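You operate a simulated robot arm through the tools that you are given. There is no shell and no other tool. Be economical: measure what you need, move in short steps, check, and stop when the job is done.

You are at the controls of a simulated two-armed robot. One attempt, no reset.

Task
Pick up the carton labelled "clips" from the top of the lift table with one hand, pass it to the other hand and put it on the top of the test cart. Set down upright: carton.
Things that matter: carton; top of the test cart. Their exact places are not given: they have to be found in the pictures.

It is judged by the outcome, as a careful person would: the job done as asked, and still so three seconds after it is handed in. It fails if anything else is knocked over, pushed out of place, dropped, spilled or broken.

Robot
Two 7-joint arms with two-finger parallel grippers on one trunk, on a base that drives. Base frame: it is fixed to the floor where the robot stands at the start and does not move with it; the origin is under the middle of the robot, x ahead of it, y to its left, z up; the surface under the hand at the start is at about z = 83.4. Lengths are in cm, angles in degrees, forces in N, time in s.
The left shoulder is at the start at [7, 13.3, 117.6], the right one opposite. With the tool pointing down near the work surface each hand reaches from about 10 to 64 cm from the robot's upright axis, wherever it stands, measured 20 degrees to its own side. Places, roughly: top of the test cart [-40, -200, 80]. Payload 1.57 kg a hand.
The TCP of each hand is the grasp point between the finger pads, 3 cm short of the fingertips. In the tool frame z runs along the fingers and y along their closing line. Largest opening 8 cm; finger width 1.7, thickness 1.2; the body of the gripper, 4 by 8.2 cm, starts 8 cm behind the TCP.
Orientation is told as [roll, pitch, yaw] about the base's x, y, z axes, in that order, counted from this pose: with the fingers straight down and closing along the base's y, the tool's x points along the base's -x, its y along +y and its z along -z.

Tools
- The arms move only by the tool step_arm. It takes "left_plan", "right_plan" or both (then of equal length, played together; a hand with none holds still); each is a list of rows, each a list of 2 entries, a list of its own where there are three numbers: the shift along the tool's x, y, z in cm, then the turn, a rotation vector about the tool's x, y, z in rad. In form: [[[dx, dy, dz], [wx, wy, wz]], ...]. A call has 1 to 10 rows; each row shifts and turns the commanded pose from where the row before left it, along the tool's axes as they then stand. "left_claw" and "right_claw" are, for a hand that has rows, the finger opening in cm, from 0 to 8, set as the call begins (left out, the last holds). Each row takes 0.2 s and may step no farther than 5 cm and 8.6 degrees from the row before; otherwise, or with a gripper value out of range, the whole call is refused. A pose out of reach is approached as far as the arm can. The call stops where the force on the tool passes 40 N (or 10 N more than at its start, if that is more) or the arm is blocked; 0.2 s more then pass. Each finger travels about 15.3 cm/s and halts on what it meets, pressing with about 36 N; the grip force reading is that of the motor and also rises with nothing between the fingers. The clock runs only during rows and for 0.2 s after the last one: add rows that do not move to give the fingers time. The reply holds the time, the measured pose of the TCP, the force on the tool along the base axes, the opening and the grip force, in the units named above and with some noise, with the torque about the TCP (base axes, N m) and any sound that the robot's microphone picked up, and new pictures: "show" is both (left out), scene, wrist or none (wrist: the cameras of the hands that moved).
- Cameras (640 x 400 px; columns grow to the right, rows downward): "scene" is now at [12.79, -2.9, 139.57]; the picture's right is [-0.35, -0.94, 0.00], its down [-0.62, 0.23, -0.75] and it looks along [0.70, -0.26, -0.66] (base axes); focal length 262 px, centre (320, 200). "left" rides on the left gripper at [7.2, 0.7, -12.2] in its tool frame; the picture's right is [-0.09, 1.00, 0.00], its down [-0.84, -0.08, -0.54] and it looks along [-0.54, -0.05, 0.84] (tool axes); focal length 238 px, centre (320, 200). "right" rides on the right gripper at [7.2, -0.7, -12.2] in its tool frame; the picture's right is [0.09, 1.00, 0.00], its down [-0.84, 0.08, -0.54] and it looks along [-0.54, 0.05, 0.84] (tool axes); focal length 238 px, centre (320, 200).
- raise_lower(by): slides the trunk up (or, below 0, down) by that many cm; the arms and the scene camera ride with it, the base frame stays. It gives what a move gives, with no picture.
- roll_base(legs): drives the robot by 1 to 6 legs, each [ahead, left, turn to the left] in cm, cm and degrees, along the robot's own axes; the way and the turn of a leg run together, so that a leg with both is an arc; at most 150 cm and 180 degrees a leg. The arms and the cameras ride along, it lands a little off, and it stops where it bumps. It gives what a move gives, and a new picture of the scene camera.
- aim_head(pan, tilt): turns the head with the scene camera to pan (to the left, within 86 degrees either way) and tilt (down, from -29 to 69), counted from straight ahead of the robot. It gives what a move gives, and a new picture of the scene camera.
- pixel_to_xyz(camera, pixels): for up to 12 pixels [column, row] of the newest picture of that camera ("zoom" is the newest enlarged one), the place [x, y, z] in the base frame of the surface seen there, good to about 0.2 cm. No time passes.
- close_up(camera, box): a new picture of the part [left, top, right, bottom] of that camera's present view, enlarged. No time passes.
- close_job(): hands the job in; it is judged then, once.

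Work in short steps. Measure before you move; look again where a grasp or a placing could have gone wrong, and mend it. You have 80 turns and 260 pictures in all, those below and enlarged ones among them. Open the grippers and draw the arms clear of the work before you hand the job in, unless the task says otherwise; then end with one line.

The tools are called after ">>>" as a command line: name --argument value ..., lists and objects as JSON in quotes. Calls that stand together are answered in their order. step_arm: Moves the arms, as the interface text tells. Its arguments: {"type":"object","properties":{"left_plan":{"type":"array","items":{"type":"array"}},"left_claw":{"type":"number"},"right_plan":{"type":"array","items":{"type":"array"}},"right_claw":{"type":"number"},"show":{"type":"string","enum":["both","scene","wrist","none"]}},"required":[]} The other tools are called the same way: raise_lower (by) slides the trunk up or down; roll_base (legs) drives the base; aim_head (pan, tilt) turns the head that bears the scene camera; pixel_to_xyz (camera, pixels) gives the place of the surface under pixels of a picture; close_up (camera, box) takes an enlarged picture of a part of a camera's view; close_job () hands the job in.

At the start:

```text
t: 0.0
left_ee_pos: [50.1, 7.49, 112.05]
left_tool_rot: [0.1, 0.0, -0.1]
left_contact_force: [0.1, -0.3, 0.4]
left_moment: [-0.01, 0.03, -0.01]
left_grip_width: 7.99
left_grip_force: 0.0
right_ee_pos: [39.29, -36.81, 109.24]
right_tool_rot: [-0.1, 0.0, -0.1]
right_contact_force: [0.0, -0.6, 0.6]
right_moment: [-0.04, 0.03, -0.01]
right_grip_width: 8.0
right_grip_force: 0.0
trunk travel left (down, up): [-75.0, 19.0]
robot x, y, heading: [0.28, -0.05, -0.1]
head pan, tilt: [-20.2, 41.6]
```

scene: 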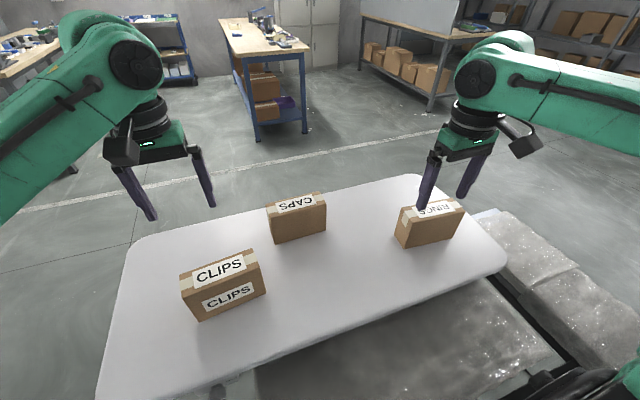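
right: 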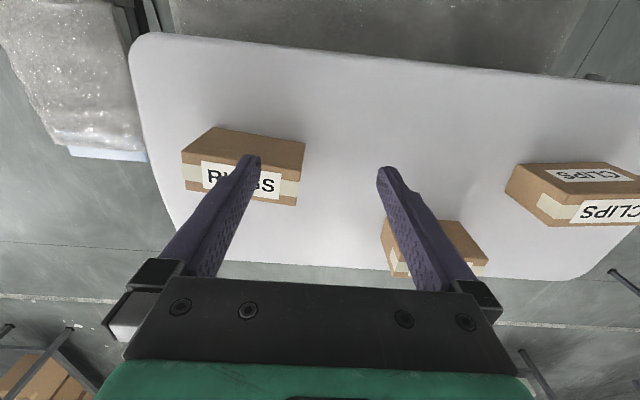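
left: 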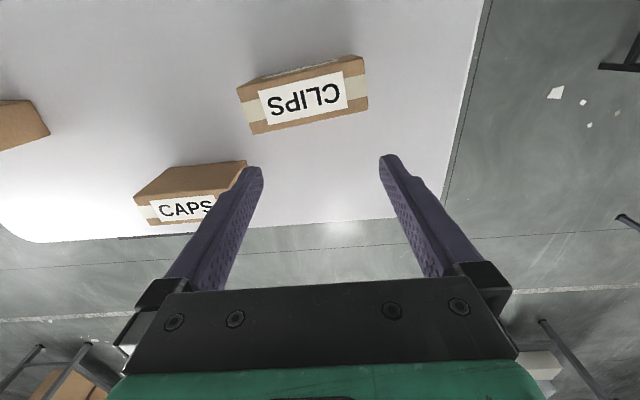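

The clips carton is at about (225,285) in the scene picture; I enlarge it and measure.

>>> close_up --camera "scene" --box '[160, 230, 288, 330]'

>>> pixel_to_xyz --camera "left" --pixels '[[240, 90], [360, 58], [252, 130], [366, 104], [305, 98], [300, 160], [345, 73], [265, 122], [270, 75]]'

```text
4.00 times, centred on (224, 280) of scene
```

zoom: 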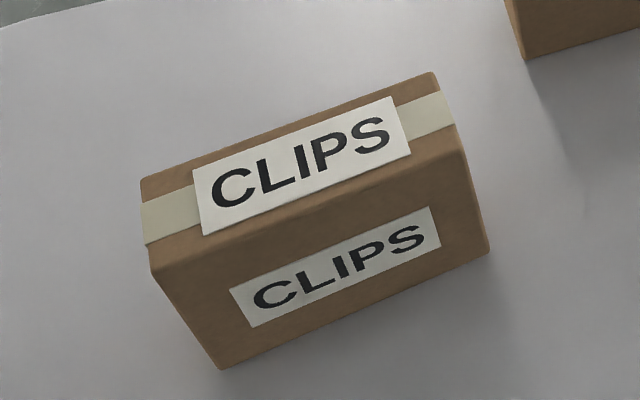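

```text
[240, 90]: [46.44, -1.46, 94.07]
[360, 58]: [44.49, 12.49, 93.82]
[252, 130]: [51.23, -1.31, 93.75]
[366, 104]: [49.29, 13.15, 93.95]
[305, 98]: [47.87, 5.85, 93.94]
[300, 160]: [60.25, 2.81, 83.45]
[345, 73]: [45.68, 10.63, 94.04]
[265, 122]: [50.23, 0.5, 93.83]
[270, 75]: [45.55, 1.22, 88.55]
```

Top is at z≈94; I measure its corners in the zoom.

>>> pixel_to_xyz --camera "zoom" --pixels '[[146, 183], [430, 77], [154, 268], [460, 151], [302, 165], [222, 364], [486, 250], [340, 270], [80, 350], [600, 200]]'

>>> aim_head --pan -86 --tilt 25

```text
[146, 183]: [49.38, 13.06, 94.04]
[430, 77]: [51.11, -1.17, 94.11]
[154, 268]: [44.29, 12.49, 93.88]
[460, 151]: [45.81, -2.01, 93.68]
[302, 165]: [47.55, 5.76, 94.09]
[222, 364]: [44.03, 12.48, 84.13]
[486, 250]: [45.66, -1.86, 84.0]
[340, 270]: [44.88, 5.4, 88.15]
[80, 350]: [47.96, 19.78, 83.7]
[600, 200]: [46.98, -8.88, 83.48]
```

```text
t: 1.4
left_ee_pos: [50.11, 7.48, 111.91]
left_tool_rot: [0.1, -0.1, 0.0]
left_contact_force: [0.4, -0.2, -0.1]
left_moment: [0.06, -0.01, 0.01]
left_grip_width: 8.01
left_grip_force: 0.0
right_ee_pos: [39.4, -36.88, 109.37]
right_tool_rot: [0.0, -0.1, 0.0]
right_contact_force: [0.3, 0.8, -1.0]
right_moment: [-0.01, 0.0, -0.02]
right_grip_width: 8.02
right_grip_force: 0.0
trunk travel left (down, up): [-75.0, 19.0]
robot x, y, heading: [-0.11, 0.25, -0.0]
head pan, tilt: [-85.9, 25.0]
```

scene: 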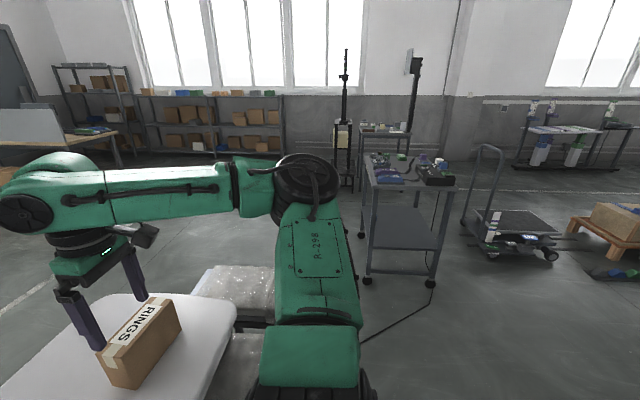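

The cart seen at (410,180) fits the given rough place; I check its top for free room.

>>> close_up --camera "scene" --box '[320, 120, 480, 220]'

>>> pixel_to_xyz --camera "scene" --pixels '[[375, 187], [400, 187], [420, 187], [438, 187], [370, 160], [385, 165], [390, 160], [415, 165], [430, 160], [410, 180]]'

```text
4.00 times, centred on (400, 170) of scene
```

zoom: 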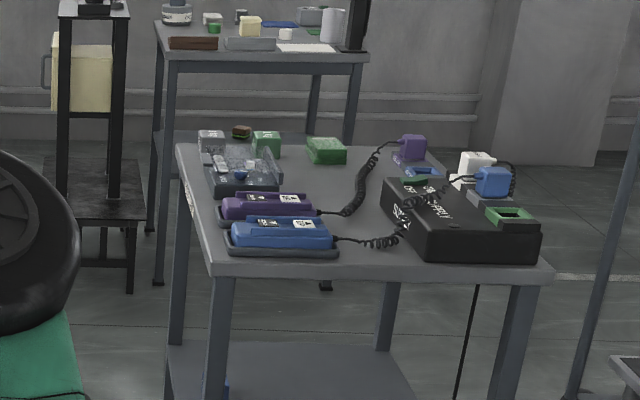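

```text
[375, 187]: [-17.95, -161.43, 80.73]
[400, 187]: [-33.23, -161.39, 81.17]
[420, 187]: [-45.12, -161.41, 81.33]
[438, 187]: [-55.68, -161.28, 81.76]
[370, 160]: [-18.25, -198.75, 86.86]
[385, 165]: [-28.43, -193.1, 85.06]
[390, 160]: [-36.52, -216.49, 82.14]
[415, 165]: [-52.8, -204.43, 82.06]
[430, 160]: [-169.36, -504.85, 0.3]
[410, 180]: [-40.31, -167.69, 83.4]
```

I turn the left hand so the fingers close across the carton's short side (yaw ≈ -83).

>>> step_arm --left_plan '[[[0, 0, 0], [0, 0, 0.145]], [[0, 0, 0], [0, 0, 0.145]], [[0, 0, 0], [0, 0, 0.145]], [[0, 0, 0], [0, 0, 0.145]], [[0, 0, 0], [0, 0, 0.145]], [[0, 0, 0], [0, 0, 0.145]], [[0, 0, 0], [0, 0, 0.145]], [[0, 0, 0], [0, 0, 0.145]], [[0, 0, 0], [0, 0, 0.145]], [[0, 0, 0], [0, 0, 0.145]]]' --left_claw 8 --show "none"

>>> aim_head --pan 0 --tilt 45

```text
t: 3.6
left_ee_pos: [50.03, 7.49, 111.99]
left_tool_rot: [0.1, 0.1, -83.2]
left_contact_force: [-0.3, 0.0, 0.0]
left_moment: [0.01, 0.0, -0.03]
left_grip_width: 7.99
left_grip_force: 0.1
right_ee_pos: [39.48, -36.79, 109.39]
right_tool_rot: [0.0, 0.0, 0.0]
right_contact_force: [-0.2, -0.3, 0.7]
right_moment: [0.0, 0.0, 0.0]
right_grip_width: 7.98
right_grip_force: 0.0
trunk travel left (down, up): [-75.0, 19.0]
robot x, y, heading: [-0.14, -0.04, 0.0]
head pan, tilt: [-85.9, 25.0]
```

```text
t: 5.2
left_ee_pos: [49.95, 7.38, 112.03]
left_tool_rot: [0.0, 0.0, -83.0]
left_contact_force: [-0.3, 0.0, 0.2]
left_moment: [0.01, -0.03, -0.03]
left_grip_width: 8.01
left_grip_force: 0.1
right_ee_pos: [39.29, -36.88, 109.42]
right_tool_rot: [0.1, -0.1, 0.0]
right_contact_force: [0.2, -0.3, 0.5]
right_moment: [-0.03, -0.01, -0.02]
right_grip_width: 7.99
right_grip_force: 0.0
trunk travel left (down, up): [-75.0, 19.0]
robot x, y, heading: [0.48, 0.16, -0.1]
head pan, tilt: [0.0, 45.0]
```

scene: 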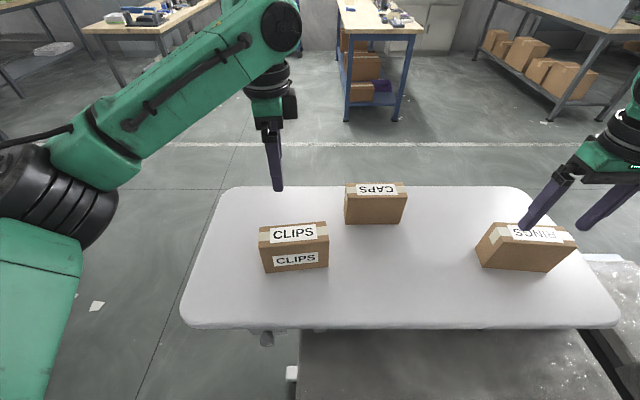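

Now I move to a pre-grasp place up and outward of the carton, then tilt the left hand 25° so that the wrist leans left, leaving room for the right hand.

>>> step_arm --left_plan '[[[2.62, -0.83, 3.13], [0, 0, 0]], [[2.62, -0.83, 3.13], [0, 0, 0]], [[2.62, -0.83, 3.13], [0, 0, 0]], [[0, 0, 0], [0, -0.145, 0]], [[0, 0, 0], [0, -0.145, 0]], [[0, 0, 0], [0, -0.145, 0]], [[0, 0, 0], [0, 0, 0]]]'

```text
t: 6.8
left_ee_pos: [46.61, 14.95, 102.63]
left_tool_rot: [0.0, -25.0, -83.1]
left_contact_force: [-0.1, -0.2, -0.4]
left_moment: [-0.01, -0.03, -0.01]
left_grip_width: 8.0
left_grip_force: 0.1
right_ee_pos: [39.46, -36.94, 109.29]
right_tool_rot: [0.1, -0.1, 0.0]
right_contact_force: [0.0, 0.5, 0.4]
right_moment: [-0.02, 0.0, 0.0]
right_grip_width: 8.0
right_grip_force: 0.1
trunk travel left (down, up): [-75.0, 19.0]
robot x, y, heading: [-0.22, 0.23, -0.3]
head pan, tilt: [0.0, 45.0]
```

scene: 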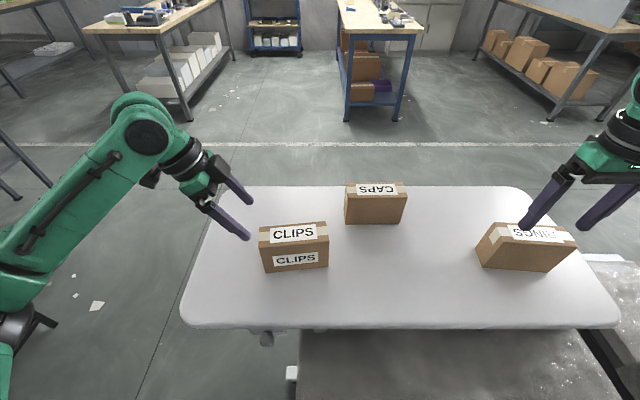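
left: 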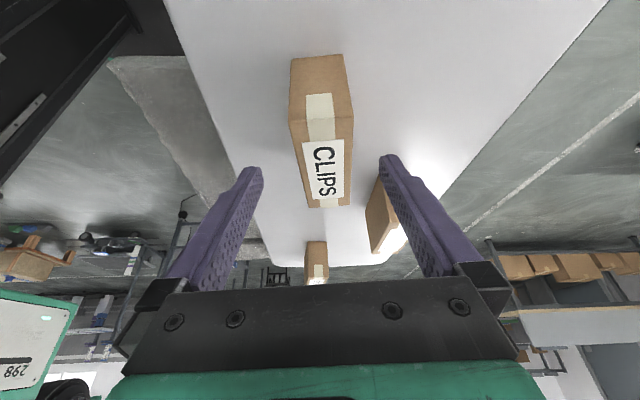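

The carton lies centred between the fingers; I advance 15 cm along the tool.

>>> step_arm --left_plan '[[[0, 0, 4], [0, 0, 0]], [[0, 0, 4], [0, 0, 0]], [[0, 0, 4], [0, 0, 0]], [[0, 0, 3], [0, 0, 0]], [[0, 0, 0], [0, 0, 0]]]'

```text
t: 8.0
left_ee_pos: [47.52, 8.6, 89.13]
left_tool_rot: [0.0, -24.9, -83.1]
left_contact_force: [0.0, 0.2, 0.2]
left_moment: [0.02, 0.01, -0.02]
left_grip_width: 8.0
left_grip_force: 0.0
right_ee_pos: [39.49, -36.74, 109.42]
right_tool_rot: [0.0, 0.0, 0.0]
right_contact_force: [-0.1, -0.1, -0.2]
right_moment: [0.01, 0.0, 0.05]
right_grip_width: 8.0
right_grip_force: 0.1
trunk travel left (down, up): [-75.0, 19.0]
robot x, y, heading: [-0.18, -0.08, -0.1]
head pan, tilt: [0.0, 45.0]
```

scene: 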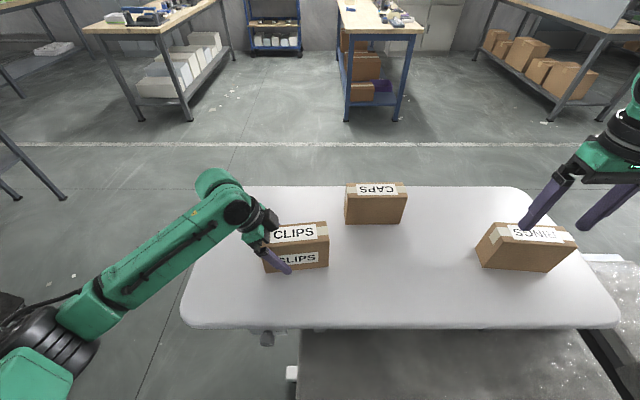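
left: 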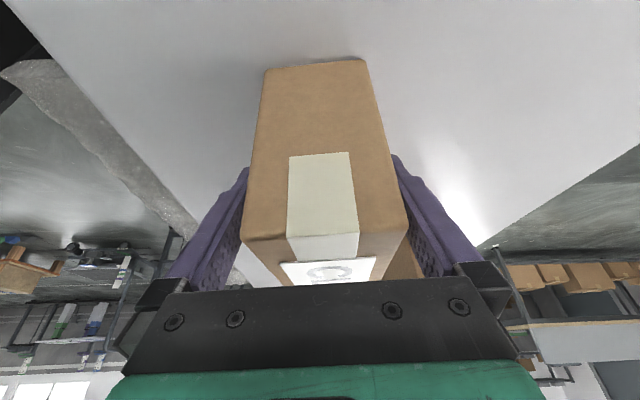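

Fingers straddle the carton; close, then lift a little along base z and check.

>>> step_arm --left_plan '[[[0, 0, 0], [0, 0, 0]], [[0, 0, 0], [0, 0, 0]], [[0, 0, 0], [0, 0, 0]]]' --left_claw 0 --show "none"

>>> step_arm --left_plan '[[[-0.42, 0, -0.91], [0, 0, 0]], [[-0.85, 0, -1.81], [0, 0, 0]], [[-1.7, 0, -3.62], [0, 0, 0]], [[-1.7, 0, -3.62], [0, 0, 0]], [[-1.7, 0, -3.62], [0, 0, 0]], [[0, 0, 0], [0, 0, 0]]]'

```text
t: 8.8
left_ee_pos: [47.24, 8.52, 89.2]
left_tool_rot: [0.0, -25.0, -83.1]
left_contact_force: [0.2, 1.6, 0.3]
left_moment: [-0.17, -0.09, 0.0]
left_grip_width: 5.8
left_grip_force: 35.8
right_ee_pos: [39.33, -36.78, 109.43]
right_tool_rot: [0.0, -0.1, 0.1]
right_contact_force: [-0.7, 1.0, 0.3]
right_moment: [0.02, 0.01, 0.02]
right_grip_width: 8.02
right_grip_force: 0.1
trunk travel left (down, up): [-75.0, 19.0]
robot x, y, heading: [-0.23, -0.18, -0.1]
head pan, tilt: [0.0, 45.0]
```

```text
t: 10.2
left_ee_pos: [47.58, 8.48, 104.05]
left_tool_rot: [-0.1, -24.9, -83.0]
left_contact_force: [-1.0, -0.2, -3.9]
left_moment: [0.08, 0.02, -0.01]
left_grip_width: 5.79
left_grip_force: 36.2
right_ee_pos: [39.43, -36.77, 109.3]
right_tool_rot: [0.0, 0.0, 0.0]
right_contact_force: [-0.2, -0.3, -0.1]
right_moment: [0.02, 0.01, 0.0]
right_grip_width: 7.98
right_grip_force: 0.0
trunk travel left (down, up): [-75.0, 19.0]
robot x, y, heading: [0.23, -0.15, -0.1]
head pan, tilt: [0.0, 45.0]
```

scene: 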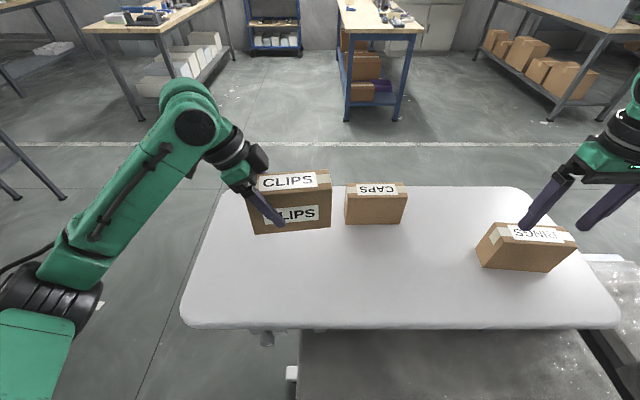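
left: 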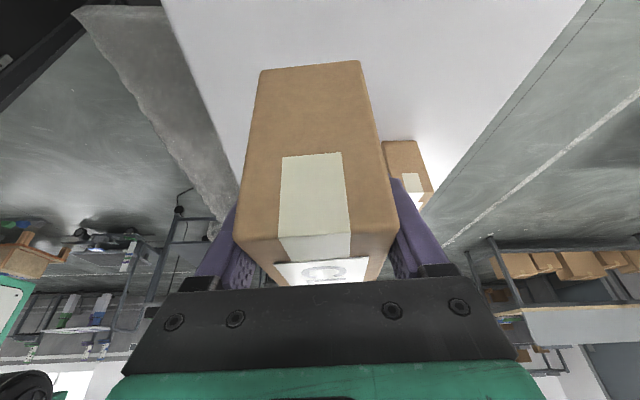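

Held firmly, about 0.4 kg. I bring the carton 8 cm towards the middle while turning the right hand to yaw ≈ 97.

>>> step_arm --left_plan '[[[-1.8, -0.24, 0.84], [0, 0, 0]], [[-1.8, -0.24, 0.84], [0, 0, 0]], [[-1.8, -0.24, 0.84], [0, 0, 0]], [[-1.8, -0.24, 0.84], [0, 0, 0]], [[0, 0, 0], [0, 0, 0]], [[0, 0, 0], [0, 0, 0]], [[0, 0, 0], [0, 0, 0]], [[0, 0, 0], [0, 0, 0]], [[0, 0, 0], [0, 0, 0]], [[0, 0, 0], [0, 0, 0]]]' --right_plan '[[[0, 0, 0], [0, 0, -0.145]], [[0, 0, 0], [0, 0, -0.145]], [[0, 0, 0], [0, 0, -0.145]], [[0, 0, 0], [0, 0, -0.145]], [[0, 0, 0], [0, 0, -0.145]], [[0, 0, 0], [0, 0, -0.145]], [[0, 0, 0], [0, 0, -0.145]], [[0, 0, 0], [0, 0, -0.145]], [[0, 0, 0], [0, 0, -0.145]], [[0, 0, 0], [0, 0, -0.145]]]' --right_claw 8 --show "none"

>>> step_arm --right_plan '[[[0, 0, 0], [0, 0, -0.1215]], [[0, 0, 0], [0, 0, -0.1215]], [[0, 0, 0], [0, -0.145, 0]], [[0, 0, 0], [0, -0.145, 0]], [[0, 0, 0], [0, -0.145, 0]], [[0, 0, 0], [0, 0, 0]]]'

>>> close_up --camera "scene" --box '[240, 140, 400, 240]'

```text
t: 12.4
left_ee_pos: [47.39, 0.56, 103.97]
left_tool_rot: [-0.1, -24.9, -83.0]
left_contact_force: [0.6, 0.8, -3.9]
left_moment: [0.09, 0.02, 0.02]
left_grip_width: 5.77
left_grip_force: 35.4
right_ee_pos: [39.56, -36.94, 109.41]
right_tool_rot: [0.0, 0.0, 83.3]
right_contact_force: [-0.1, -0.2, -0.1]
right_moment: [-0.01, -0.02, 0.01]
right_grip_width: 7.99
right_grip_force: 0.1
trunk travel left (down, up): [-75.0, 19.0]
robot x, y, heading: [-0.14, -0.11, 0.2]
head pan, tilt: [0.0, 45.0]
```

```text
t: 13.8
left_ee_pos: [47.46, 0.62, 104.06]
left_tool_rot: [0.0, -24.9, -83.1]
left_contact_force: [-0.2, -0.3, -3.4]
left_moment: [0.11, 0.02, -0.02]
left_grip_width: 5.78
left_grip_force: 36.1
right_ee_pos: [39.46, -36.8, 109.4]
right_tool_rot: [-0.1, -24.9, 97.0]
right_contact_force: [0.1, 0.9, -0.4]
right_moment: [-0.01, 0.01, 0.0]
right_grip_width: 8.0
right_grip_force: 0.0
trunk travel left (down, up): [-75.0, 19.0]
robot x, y, heading: [-0.23, 0.08, -0.1]
head pan, tilt: [0.0, 45.0]
```

scene: 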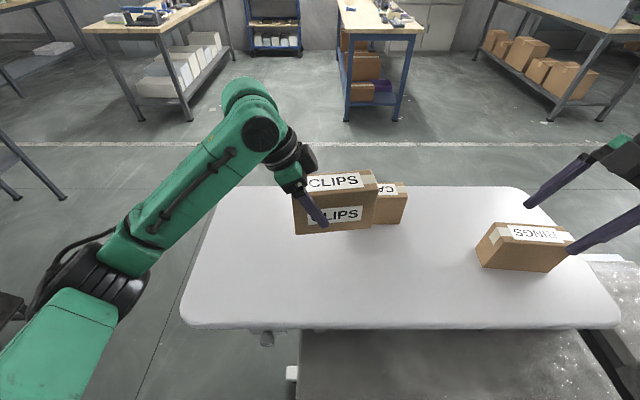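
right: 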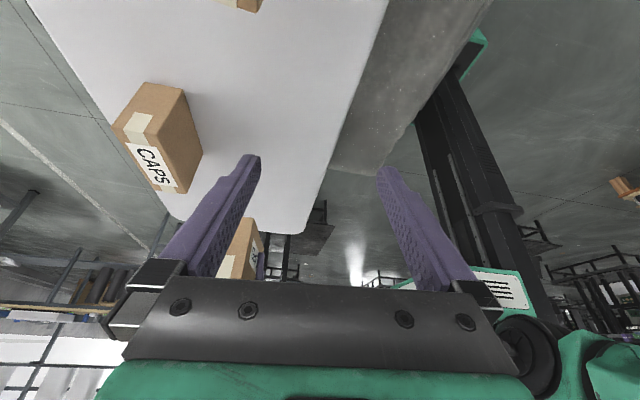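

```text
4.00 times, centred on (320, 190) of scene
```

zoom: 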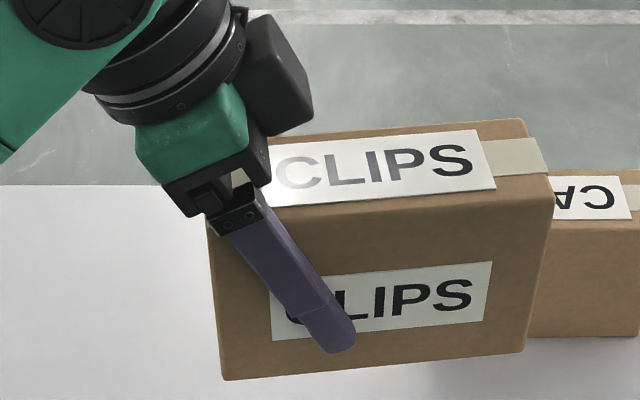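

The carton hangs level in the left hand; I measure its near face and top now.

>>> pixel_to_xyz --camera "zoom" --pixels '[[520, 124], [549, 180], [228, 374], [518, 346], [216, 225], [480, 160], [450, 240], [530, 260]]'

```text
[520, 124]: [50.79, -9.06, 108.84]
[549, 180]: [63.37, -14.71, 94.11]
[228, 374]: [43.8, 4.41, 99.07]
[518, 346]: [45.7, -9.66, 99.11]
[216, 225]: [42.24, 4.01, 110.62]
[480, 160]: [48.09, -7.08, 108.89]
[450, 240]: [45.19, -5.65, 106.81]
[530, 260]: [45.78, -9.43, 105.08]
```

Right-end centre of the carton is about (48.4,-9.4); I bring the right hand to 15 cm short of its grasp place (48.0,-6.2,104).

>>> step_arm --right_plan '[[[-4.05, -2.02, 0.38], [0, 0, 0]], [[-4.05, -2.02, 0.38], [0, 0, 0]], [[-4.05, -2.02, 0.38], [0, 0, 0]], [[-4.05, -2.02, 0.38], [0, 0, 0]], [[-4.05, -2.02, 0.38], [0, 0, 0]], [[-4.05, -2.02, 0.38], [0, 0, 0]], [[0, 0, 0], [0, 0, 0]]]'

```text
t: 15.4
left_ee_pos: [47.44, 0.51, 103.83]
left_tool_rot: [0.1, -24.9, -83.1]
left_contact_force: [0.3, -0.4, -4.0]
left_moment: [0.13, 0.01, -0.01]
left_grip_width: 5.77
left_grip_force: 35.8
right_ee_pos: [48.69, -12.54, 117.59]
right_tool_rot: [0.0, -25.0, 97.1]
right_contact_force: [0.1, -0.6, 0.6]
right_moment: [0.02, -0.02, -0.02]
right_grip_width: 8.0
right_grip_force: 0.1
trunk travel left (down, up): [-75.0, 19.0]
robot x, y, heading: [0.03, 0.01, -0.2]
head pan, tilt: [0.0, 45.0]
```

scene: 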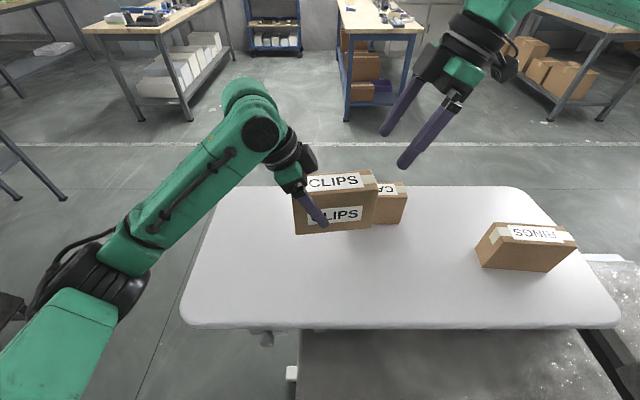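
right: 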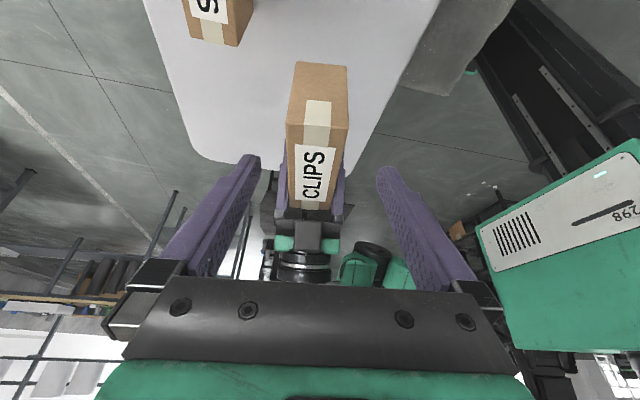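

The carton is centred between the right fingers; I advance 15 cm in the tool direction.

>>> step_arm --right_plan '[[[0, 0, 4], [0, 0, 0]], [[0, 0, 4], [0, 0, 0]], [[0, 0, 4], [0, 0, 0]], [[0, 0, 3], [0, 0, 0]], [[0, 0, 0], [0, 0, 0]]]'

>>> close_up --camera "scene" --box '[240, 120, 432, 240]'

```text
t: 16.6
left_ee_pos: [47.4, 0.54, 103.86]
left_tool_rot: [0.0, -24.9, -83.1]
left_contact_force: [-0.4, 0.0, -2.5]
left_moment: [0.09, -0.03, 0.01]
left_grip_width: 5.77
left_grip_force: 35.9
right_ee_pos: [47.87, -6.38, 103.77]
right_tool_rot: [-0.1, -25.0, 97.0]
right_contact_force: [0.1, 0.6, -0.5]
right_moment: [0.01, 0.04, -0.03]
right_grip_width: 8.0
right_grip_force: 0.0
trunk travel left (down, up): [-75.0, 19.0]
robot x, y, heading: [0.1, 0.31, -0.1]
head pan, tilt: [0.0, 45.0]
```

scene: 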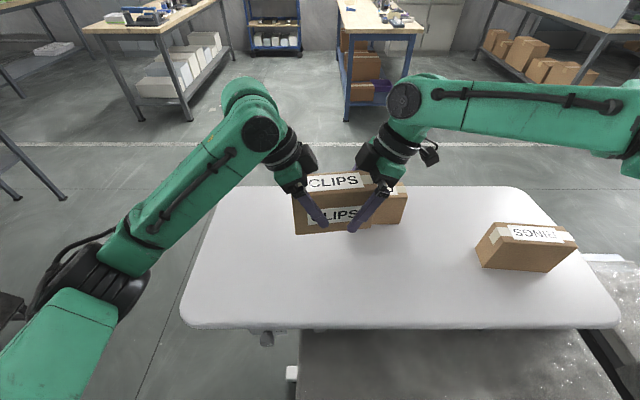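
right: 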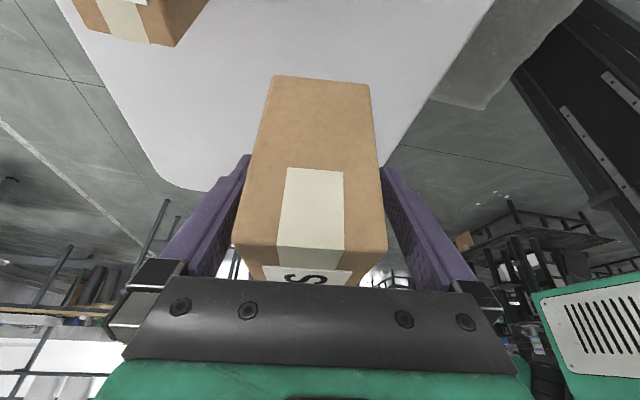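

```text
3.33 times, centred on (336, 180) of scene
```

zoom: 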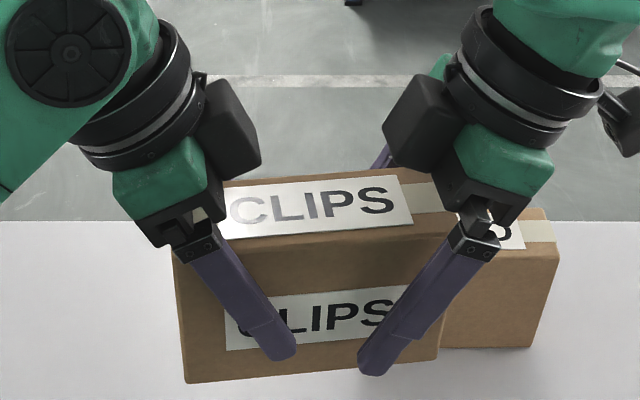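

The carton sits ~10 px left of the finger centre; I shift 0.25 cm along -y of the tool and close the right hand.

>>> step_arm --right_plan '[[[0, -0.25, 0], [0, 0, 0]], [[0, 0, 0], [0, 0, 0]]]' --show "none"

>>> step_arm --right_plan '[[[0, 0, 0], [0, 0, 0]], [[0, 0, 0], [0, 0, 0]], [[0, 0, 0], [0, 0, 0]]]' --right_claw 0 --show "none"

```text
t: 17.2
left_ee_pos: [47.4, 0.65, 104.0]
left_tool_rot: [0.0, -24.9, -83.1]
left_contact_force: [0.5, -0.9, -2.8]
left_moment: [0.08, -0.01, -0.01]
left_grip_width: 5.8
left_grip_force: 36.0
right_ee_pos: [48.06, -6.21, 103.87]
right_tool_rot: [-0.1, -24.9, 97.1]
right_contact_force: [0.3, 0.9, -0.1]
right_moment: [0.01, -0.01, 0.0]
right_grip_width: 7.99
right_grip_force: 0.0
trunk travel left (down, up): [-75.0, 19.0]
robot x, y, heading: [-0.05, 0.09, -0.0]
head pan, tilt: [0.0, 45.0]
```

```text
t: 18.0
left_ee_pos: [47.45, 0.59, 104.06]
left_tool_rot: [-0.2, -25.0, -83.1]
left_contact_force: [-13.6, 0.5, -1.1]
left_moment: [0.09, -0.46, -0.71]
left_grip_width: 5.78
left_grip_force: 35.9
right_ee_pos: [48.29, -6.19, 103.87]
right_tool_rot: [0.0, -24.9, 97.0]
right_contact_force: [13.0, -1.3, -0.8]
right_moment: [-0.22, 0.47, -0.17]
right_grip_width: 5.79
right_grip_force: 36.4
trunk travel left (down, up): [-75.0, 19.0]
robot x, y, heading: [-0.04, -0.26, 0.1]
head pan, tilt: [0.0, 45.0]
```

Both grip; a 13 N sideways strain shows, so I ease the right hand 0.25 cm towards +x.

>>> step_arm --right_plan '[[[0, -0.25, 0], [0, 0, 0]], [[0, 0, 0], [0, 0, 0]]]' --show "none"

```text
t: 18.6
left_ee_pos: [47.48, 0.63, 104.09]
left_tool_rot: [-0.2, -24.9, -82.9]
left_contact_force: [-1.0, 0.8, 1.1]
left_moment: [-0.04, 1.05, -0.27]
left_grip_width: 5.78
left_grip_force: 35.7
right_ee_pos: [48.39, -6.15, 103.9]
right_tool_rot: [0.1, -24.9, 97.2]
right_contact_force: [2.3, -0.3, -0.5]
right_moment: [-0.11, -1.02, 0.14]
right_grip_width: 5.79
right_grip_force: 35.9
trunk travel left (down, up): [-75.0, 19.0]
robot x, y, heading: [0.17, 0.34, -0.1]
head pan, tilt: [0.0, 45.0]
```

Strain is gone. I open the left hand and back it off along its tool axis.

>>> step_arm --left_plan '[[[0, 0, 0], [0, 0, 0]], [[0, 0, 0], [0, 0, 0]], [[0, 0, 0], [0, 0, 0]]]' --left_claw 8 --show "none"

>>> step_arm --left_plan '[[[0, 0, -4], [0, 0, 0]], [[0, 0, -4], [0, 0, 0]], [[0, 0, -4], [0, 0, 0]], [[0, 0, -4], [0, 0, 0]], [[4, 0, -1], [0, 0, 0]], [[4, 0, 0], [0, 0, 0]], [[0, 0, 0], [0, 0, 0]]]' --show "scene"

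>>> close_up --camera "right" --box '[0, 0, 640, 400]'

```text
t: 19.4
left_ee_pos: [47.44, 0.65, 104.04]
left_tool_rot: [0.0, -24.9, -83.1]
left_contact_force: [-0.1, 0.6, 0.4]
left_moment: [0.01, -0.01, -0.01]
left_grip_width: 7.99
left_grip_force: 0.1
right_ee_pos: [48.38, -6.06, 103.92]
right_tool_rot: [0.1, -24.8, 97.0]
right_contact_force: [0.5, -0.1, 0.3]
right_moment: [-0.15, -0.02, -0.02]
right_grip_width: 5.75
right_grip_force: 35.9
trunk travel left (down, up): [-75.0, 19.0]
robot x, y, heading: [0.02, -0.13, 0.2]
head pan, tilt: [0.0, 45.0]
```

```text
t: 21.0
left_ee_pos: [45.68, 14.95, 116.01]
left_tool_rot: [0.0, -24.9, -83.1]
left_contact_force: [-0.1, 0.4, -0.5]
left_moment: [0.0, 0.0, 0.0]
left_grip_width: 7.99
left_grip_force: 0.0
right_ee_pos: [48.27, -6.28, 103.89]
right_tool_rot: [-0.1, -25.0, 97.0]
right_contact_force: [-0.4, 0.4, 0.6]
right_moment: [-0.12, -0.04, 0.01]
right_grip_width: 5.79
right_grip_force: 35.7
trunk travel left (down, up): [-75.0, 19.0]
robot x, y, heading: [0.09, 0.02, -0.2]
head pan, tilt: [0.0, 45.0]
```

scene: 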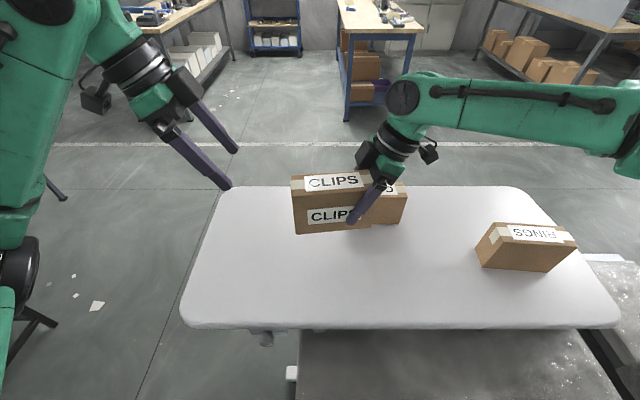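

```text
1.00 times, centred on (320, 200) of right (not enlarged: the box is as wide or as high as the picture)
```

zoom: 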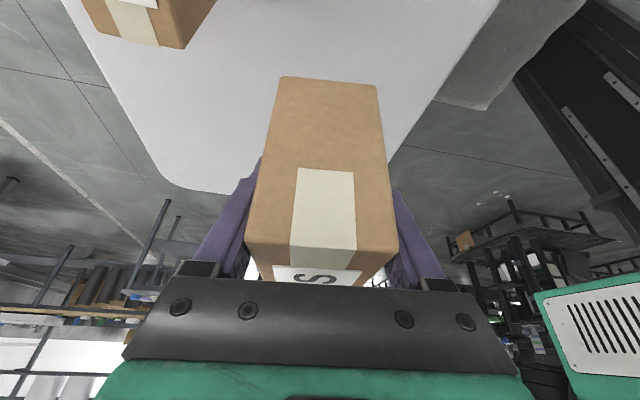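

The right hand alone holds the carton level. I raise the trunk 12 cm, then back off 45 cm from the table.

>>> raise_lower --by 12

>>> roll_base --legs '[[-40, 0, 0]]'

>>> aim_head --pan -75 --tilt 40

```text
t: 22.5
left_ee_pos: [45.84, 14.94, 127.94]
left_tool_rot: [-0.1, -24.9, -83.2]
left_contact_force: [0.0, 0.2, 0.7]
left_moment: [0.01, 0.03, 0.01]
left_grip_width: 8.0
left_grip_force: 0.0
right_ee_pos: [48.33, -6.1, 115.86]
right_tool_rot: [0.1, -24.9, 96.9]
right_contact_force: [0.6, -0.5, -3.1]
right_moment: [-0.12, 0.01, 0.02]
right_grip_width: 5.76
right_grip_force: 35.9
trunk travel left (down, up): [-87.0, 7.0]
robot x, y, heading: [-0.32, -0.07, 0.3]
head pan, tilt: [0.0, 45.0]
```

```text
t: 25.0
left_ee_pos: [5.78, 14.97, 127.92]
left_tool_rot: [-0.2, -24.9, -82.9]
left_contact_force: [-0.6, 0.1, -0.3]
left_moment: [0.0, 0.05, -0.02]
left_grip_width: 7.99
left_grip_force: 0.1
right_ee_pos: [8.46, -6.11, 115.82]
right_tool_rot: [0.2, -25.1, 97.1]
right_contact_force: [0.5, 0.1, -3.0]
right_moment: [-0.13, 0.01, 0.0]
right_grip_width: 5.78
right_grip_force: 36.2
trunk travel left (down, up): [-87.0, 7.0]
robot x, y, heading: [-40.19, 0.03, 0.2]
head pan, tilt: [0.0, 45.0]
```

scene: 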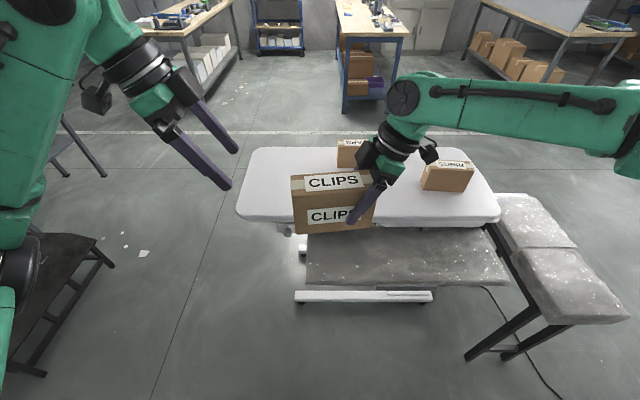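

```text
t: 26.4
left_ee_pos: [5.63, 15.02, 128.03]
left_tool_rot: [0.0, -24.8, -82.9]
left_contact_force: [0.0, -0.7, -0.4]
left_moment: [0.02, 0.01, -0.02]
left_grip_width: 7.99
left_grip_force: 0.1
right_ee_pos: [8.31, -6.06, 115.8]
right_tool_rot: [0.0, -24.9, 97.2]
right_contact_force: [0.7, 0.3, -3.4]
right_moment: [-0.13, -0.01, -0.01]
right_grip_width: 5.8
right_grip_force: 36.0
trunk travel left (down, up): [-87.0, 7.0]
robot x, y, heading: [-40.39, 0.15, 0.1]
head pan, tilt: [-75.0, 40.0]
```

scene: 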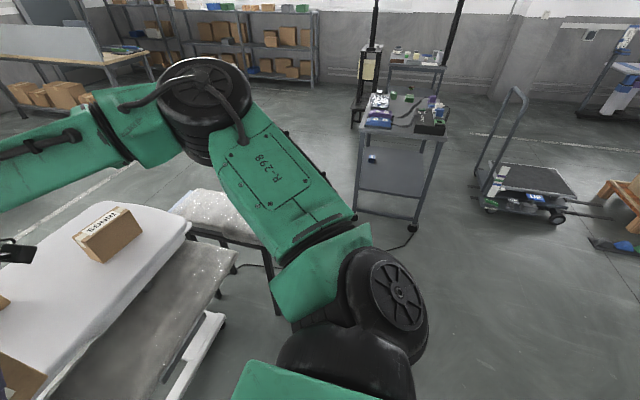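

A low bench with bubble wrap stands to the right; I measure its near corner, legs, and the cable and cart legs.

>>> pixel_to_xyz --camera "scene" --pixels '[[237, 255], [188, 238], [278, 312], [220, 318], [268, 268], [357, 212], [413, 229], [400, 245], [510, 205], [450, 300], [330, 240]]'

```text
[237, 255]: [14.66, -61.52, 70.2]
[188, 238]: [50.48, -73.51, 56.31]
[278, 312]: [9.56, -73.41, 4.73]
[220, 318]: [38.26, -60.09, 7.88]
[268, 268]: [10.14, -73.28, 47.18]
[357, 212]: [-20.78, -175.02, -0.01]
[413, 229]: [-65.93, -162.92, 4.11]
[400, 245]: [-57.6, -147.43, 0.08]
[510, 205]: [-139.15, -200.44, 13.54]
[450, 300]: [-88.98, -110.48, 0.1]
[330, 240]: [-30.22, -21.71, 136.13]
```

Path along x≈-40 is clear. I turn right 90° and drive 75 cm toward the cart.

>>> roll_base --legs '[[0, 0, -90], [75, 0, 0]]'

>>> aim_head --pan 0 --tilt 40

```text
t: 34.3
left_ee_pos: [-23.31, -120.62, 128.02]
left_tool_rot: [0.0, -24.9, -172.2]
left_contact_force: [0.5, -0.4, -0.6]
left_moment: [-0.01, 0.0, 0.03]
left_grip_width: 8.0
left_grip_force: 0.0
right_ee_pos: [-44.53, -123.64, 115.79]
right_tool_rot: [-0.1, -24.9, 8.0]
right_contact_force: [-0.2, -0.2, -3.5]
right_moment: [-0.02, 0.13, -0.01]
right_grip_width: 5.75
right_grip_force: 35.4
trunk travel left (down, up): [-87.0, 7.0]
robot x, y, heading: [-39.31, -75.25, -89.2]
head pan, tilt: [-75.0, 40.0]
```

scene: 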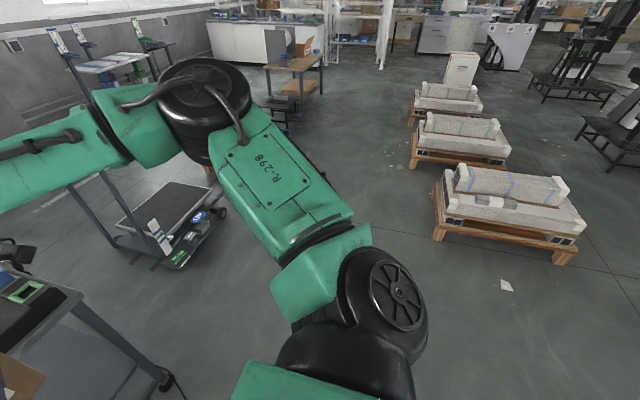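

```text
t: 35.8
left_ee_pos: [-23.38, -120.75, 127.96]
left_tool_rot: [0.0, -24.9, -172.0]
left_contact_force: [-0.7, 0.0, -0.3]
left_moment: [0.03, 0.01, -0.02]
left_grip_width: 7.99
left_grip_force: 0.0
right_ee_pos: [-44.51, -123.73, 115.8]
right_tool_rot: [0.2, -24.9, 7.9]
right_contact_force: [-0.6, -0.3, -2.8]
right_moment: [-0.03, 0.17, 0.04]
right_grip_width: 5.79
right_grip_force: 35.8
trunk travel left (down, up): [-87.0, 7.0]
robot x, y, heading: [-38.8, -74.99, -89.0]
head pan, tilt: [0.0, 40.0]
```

scene: 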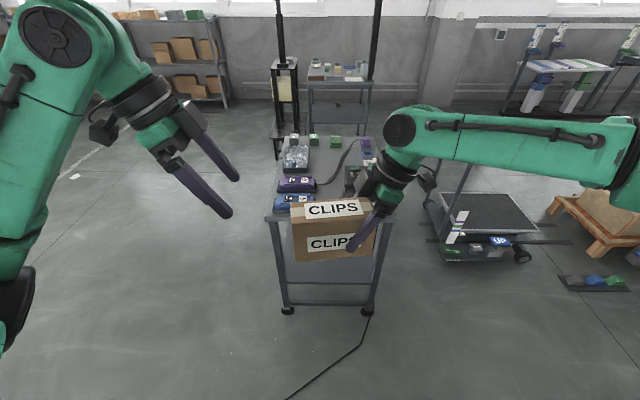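

The carton hides the cart top; I shift the right hand 20 cm to the robot's right, level, to see the cart.

>>> step_arm --right_plan '[[[3.62, 0, -1.69], [0, 0, 0]], [[3.62, 0, -1.69], [0, 0, 0]], [[3.62, 0, -1.69], [0, 0, 0]], [[3.62, 0, -1.69], [0, 0, 0]], [[3.62, 0, -1.69], [0, 0, 0]], [[0, 0, 0], [0, 0, 0]]]' --show "scene"

>>> close_up --camera "scene" --box '[240, 120, 432, 240]'

```text
t: 37.2
left_ee_pos: [-23.2, -120.65, 127.95]
left_tool_rot: [-0.1, -24.9, -172.0]
left_contact_force: [-0.3, 0.7, -0.2]
left_moment: [-0.05, -0.02, 0.01]
left_grip_width: 7.99
left_grip_force: 0.1
right_ee_pos: [-64.26, -126.37, 115.92]
right_tool_rot: [0.1, -24.9, 8.0]
right_contact_force: [0.4, 0.7, -2.6]
right_moment: [-0.01, 0.16, 0.01]
right_grip_width: 5.79
right_grip_force: 36.2
trunk travel left (down, up): [-87.0, 7.0]
robot x, y, heading: [-39.1, -75.02, -89.5]
head pan, tilt: [0.0, 40.0]
```

scene: 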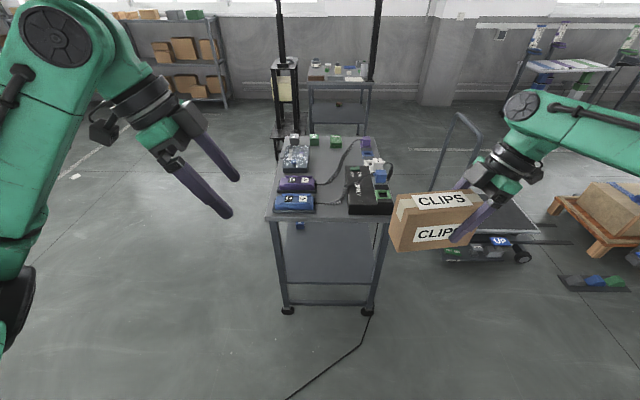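

```text
3.33 times, centred on (336, 180) of scene
```

zoom: 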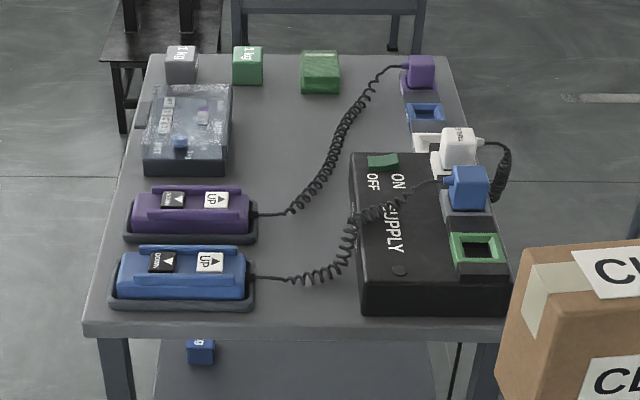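

Free room on the cart shows left of the purple cord, around zoom (275,150), and by its near side (300,310); I measure the neighbours.

>>> pixel_to_xyz --camera "zoom" --pixels '[[234, 90], [229, 175], [257, 238], [258, 290], [285, 212], [325, 170], [345, 125], [262, 84], [302, 92], [270, 150], [355, 300], [290, 278]]'

>>> pixel_to_xyz --camera "zoom" --pixels '[[340, 90], [370, 75], [405, 130], [385, 130], [350, 160], [352, 215], [300, 315], [300, 333], [300, 250], [320, 60], [250, 200], [300, 200]]'

```text
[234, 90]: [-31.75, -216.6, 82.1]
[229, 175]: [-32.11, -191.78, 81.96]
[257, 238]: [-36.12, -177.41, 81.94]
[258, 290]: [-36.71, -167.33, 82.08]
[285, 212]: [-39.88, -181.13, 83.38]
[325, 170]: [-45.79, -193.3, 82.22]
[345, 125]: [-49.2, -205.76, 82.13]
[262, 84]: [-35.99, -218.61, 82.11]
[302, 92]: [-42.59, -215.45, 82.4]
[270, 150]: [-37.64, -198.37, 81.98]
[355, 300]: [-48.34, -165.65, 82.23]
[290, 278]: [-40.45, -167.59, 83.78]
```

```text
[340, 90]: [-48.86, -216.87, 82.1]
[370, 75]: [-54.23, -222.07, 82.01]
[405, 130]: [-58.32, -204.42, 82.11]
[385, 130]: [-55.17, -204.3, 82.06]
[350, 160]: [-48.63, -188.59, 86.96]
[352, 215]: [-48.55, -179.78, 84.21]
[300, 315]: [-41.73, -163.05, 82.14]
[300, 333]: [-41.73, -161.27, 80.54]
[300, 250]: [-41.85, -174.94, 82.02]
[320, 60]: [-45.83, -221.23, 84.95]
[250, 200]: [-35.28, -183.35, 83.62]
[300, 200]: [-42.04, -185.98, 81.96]
```

The carton fits at about centre (-38.5,-201), long side along the cart depth, between tray and purple cord. That is best reached from the cart's left side, so I look there for room.

>>> aim_head --pan 45 --tilt 40

```text
t: 38.3
left_ee_pos: [-23.44, -120.78, 127.87]
left_tool_rot: [0.0, -24.8, -172.1]
left_contact_force: [0.0, -0.1, -0.7]
left_moment: [0.02, 0.03, -0.01]
left_grip_width: 8.02
left_grip_force: 0.1
right_ee_pos: [-64.19, -126.36, 115.85]
right_tool_rot: [0.0, -25.0, 8.0]
right_contact_force: [-0.7, -0.6, -3.2]
right_moment: [-0.02, 0.13, 0.01]
right_grip_width: 5.78
right_grip_force: 35.8
trunk travel left (down, up): [-87.0, 7.0]
robot x, y, heading: [-39.08, -74.94, -88.9]
head pan, tilt: [45.0, 40.0]
```

scene: 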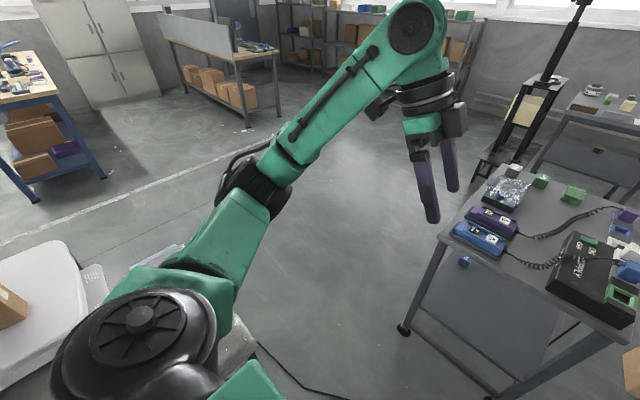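

>>> pixel_to_xyz --camera "scene" --pixels '[[400, 330], [440, 240], [500, 165], [480, 170], [385, 200], [300, 300], [245, 350], [240, 330], [170, 255], [262, 345], [360, 300], [290, 250]]'

```text
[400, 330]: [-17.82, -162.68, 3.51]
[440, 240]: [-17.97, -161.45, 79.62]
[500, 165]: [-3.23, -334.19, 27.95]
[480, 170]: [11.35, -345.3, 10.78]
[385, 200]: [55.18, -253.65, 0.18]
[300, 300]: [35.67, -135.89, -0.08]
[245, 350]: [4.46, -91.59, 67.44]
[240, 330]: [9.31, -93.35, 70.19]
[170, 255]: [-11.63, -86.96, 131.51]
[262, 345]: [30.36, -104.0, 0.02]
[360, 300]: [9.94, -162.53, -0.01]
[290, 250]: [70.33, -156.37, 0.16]
```

Plenty of floor to the left of the cart, but a 70 cm gap leads there; I look down to gauge the base's own size.

>>> aim_head --pan 0 --tilt 69

>>> aim_head --pan 86 --tilt 69

```text
t: 39.4
left_ee_pos: [-23.3, -120.85, 127.87]
left_tool_rot: [-0.1, -25.0, -172.1]
left_contact_force: [0.5, -0.4, 0.3]
left_moment: [0.03, 0.0, 0.02]
left_grip_width: 7.99
left_grip_force: 0.1
right_ee_pos: [-64.26, -126.25, 115.87]
right_tool_rot: [0.1, -25.0, 7.9]
right_contact_force: [0.2, -0.2, -4.5]
right_moment: [-0.03, 0.08, 0.04]
right_grip_width: 5.77
right_grip_force: 35.8
trunk travel left (down, up): [-87.0, 7.0]
robot x, y, heading: [-39.24, -74.92, -89.0]
head pan, tilt: [0.0, 68.8]
```

scene: 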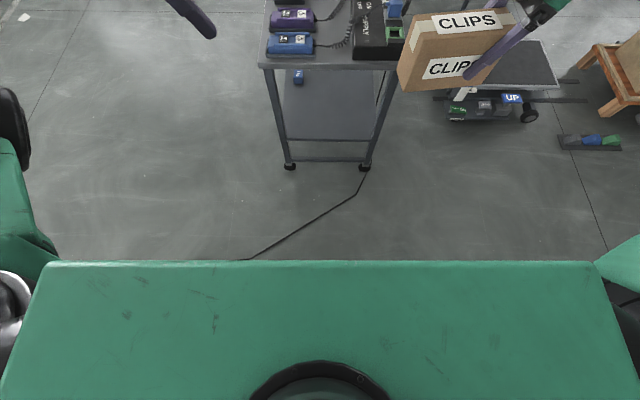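

```text
t: 41.0
left_ee_pos: [-23.38, -120.7, 127.93]
left_tool_rot: [0.0, -25.0, -172.2]
left_contact_force: [0.4, 0.3, 0.1]
left_moment: [0.0, 0.01, 0.02]
left_grip_width: 7.97
left_grip_force: 0.2
right_ee_pos: [-64.36, -126.28, 115.88]
right_tool_rot: [0.1, -25.0, 8.0]
right_contact_force: [0.5, 1.0, -2.7]
right_moment: [-0.04, 0.15, 0.02]
right_grip_width: 5.77
right_grip_force: 36.2
trunk travel left (down, up): [-87.0, 7.0]
robot x, y, heading: [-39.15, -75.36, -88.8]
head pan, tilt: [85.9, 68.8]
```

scene: 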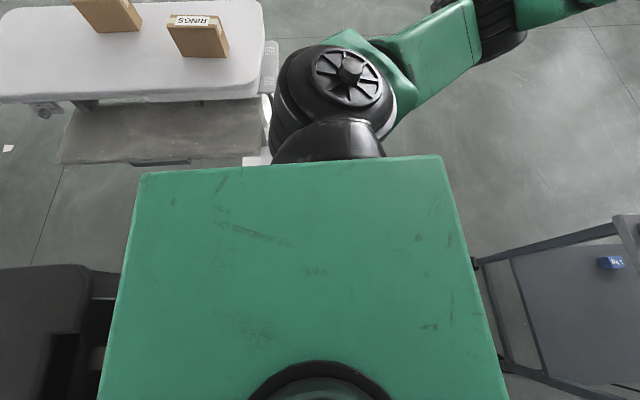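

>>> pixel_to_xyz --camera "scene" --pixels '[[150, 180], [435, 160], [60, 290], [100, 330], [20, 280], [445, 200], [480, 260], [455, 230], [110, 240], [90, 275], [470, 330]]'

>>> aim_head --pan 0 --tilt 69

>>> pixel_to_xyz --camera "scene" --pixels '[[320, 265], [320, 255], [60, 265], [590, 265], [100, 250], [540, 250]]'

```text
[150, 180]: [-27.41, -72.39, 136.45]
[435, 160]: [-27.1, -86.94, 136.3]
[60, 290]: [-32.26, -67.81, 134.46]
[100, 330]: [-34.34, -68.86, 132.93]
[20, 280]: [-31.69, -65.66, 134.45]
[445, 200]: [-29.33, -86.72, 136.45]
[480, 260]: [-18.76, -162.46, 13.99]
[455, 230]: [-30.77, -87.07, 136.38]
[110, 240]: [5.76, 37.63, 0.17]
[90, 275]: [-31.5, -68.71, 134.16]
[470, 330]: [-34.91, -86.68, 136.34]
```

```text
t: 42.6
left_ee_pos: [-23.42, -120.83, 127.96]
left_tool_rot: [0.0, -24.9, -172.1]
left_contact_force: [0.2, -0.3, -0.7]
left_moment: [-0.01, 0.0, -0.01]
left_grip_width: 8.01
left_grip_force: 0.1
right_ee_pos: [-64.31, -126.41, 115.79]
right_tool_rot: [0.1, -25.0, 8.0]
right_contact_force: [-0.8, -0.3, -3.2]
right_moment: [-0.07, 0.13, 0.01]
right_grip_width: 5.75
right_grip_force: 36.3
trunk travel left (down, up): [-87.0, 7.0]
robot x, y, heading: [-39.06, -75.26, -89.3]
head pan, tilt: [0.0, 68.8]
```

scene: 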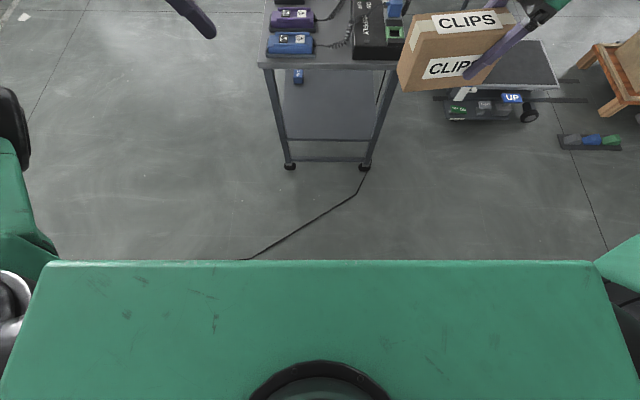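

```text
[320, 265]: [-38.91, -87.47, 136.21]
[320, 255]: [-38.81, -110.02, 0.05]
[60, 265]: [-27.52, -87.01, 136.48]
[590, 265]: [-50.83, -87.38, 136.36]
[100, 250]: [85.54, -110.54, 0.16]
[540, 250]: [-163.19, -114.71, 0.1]
```

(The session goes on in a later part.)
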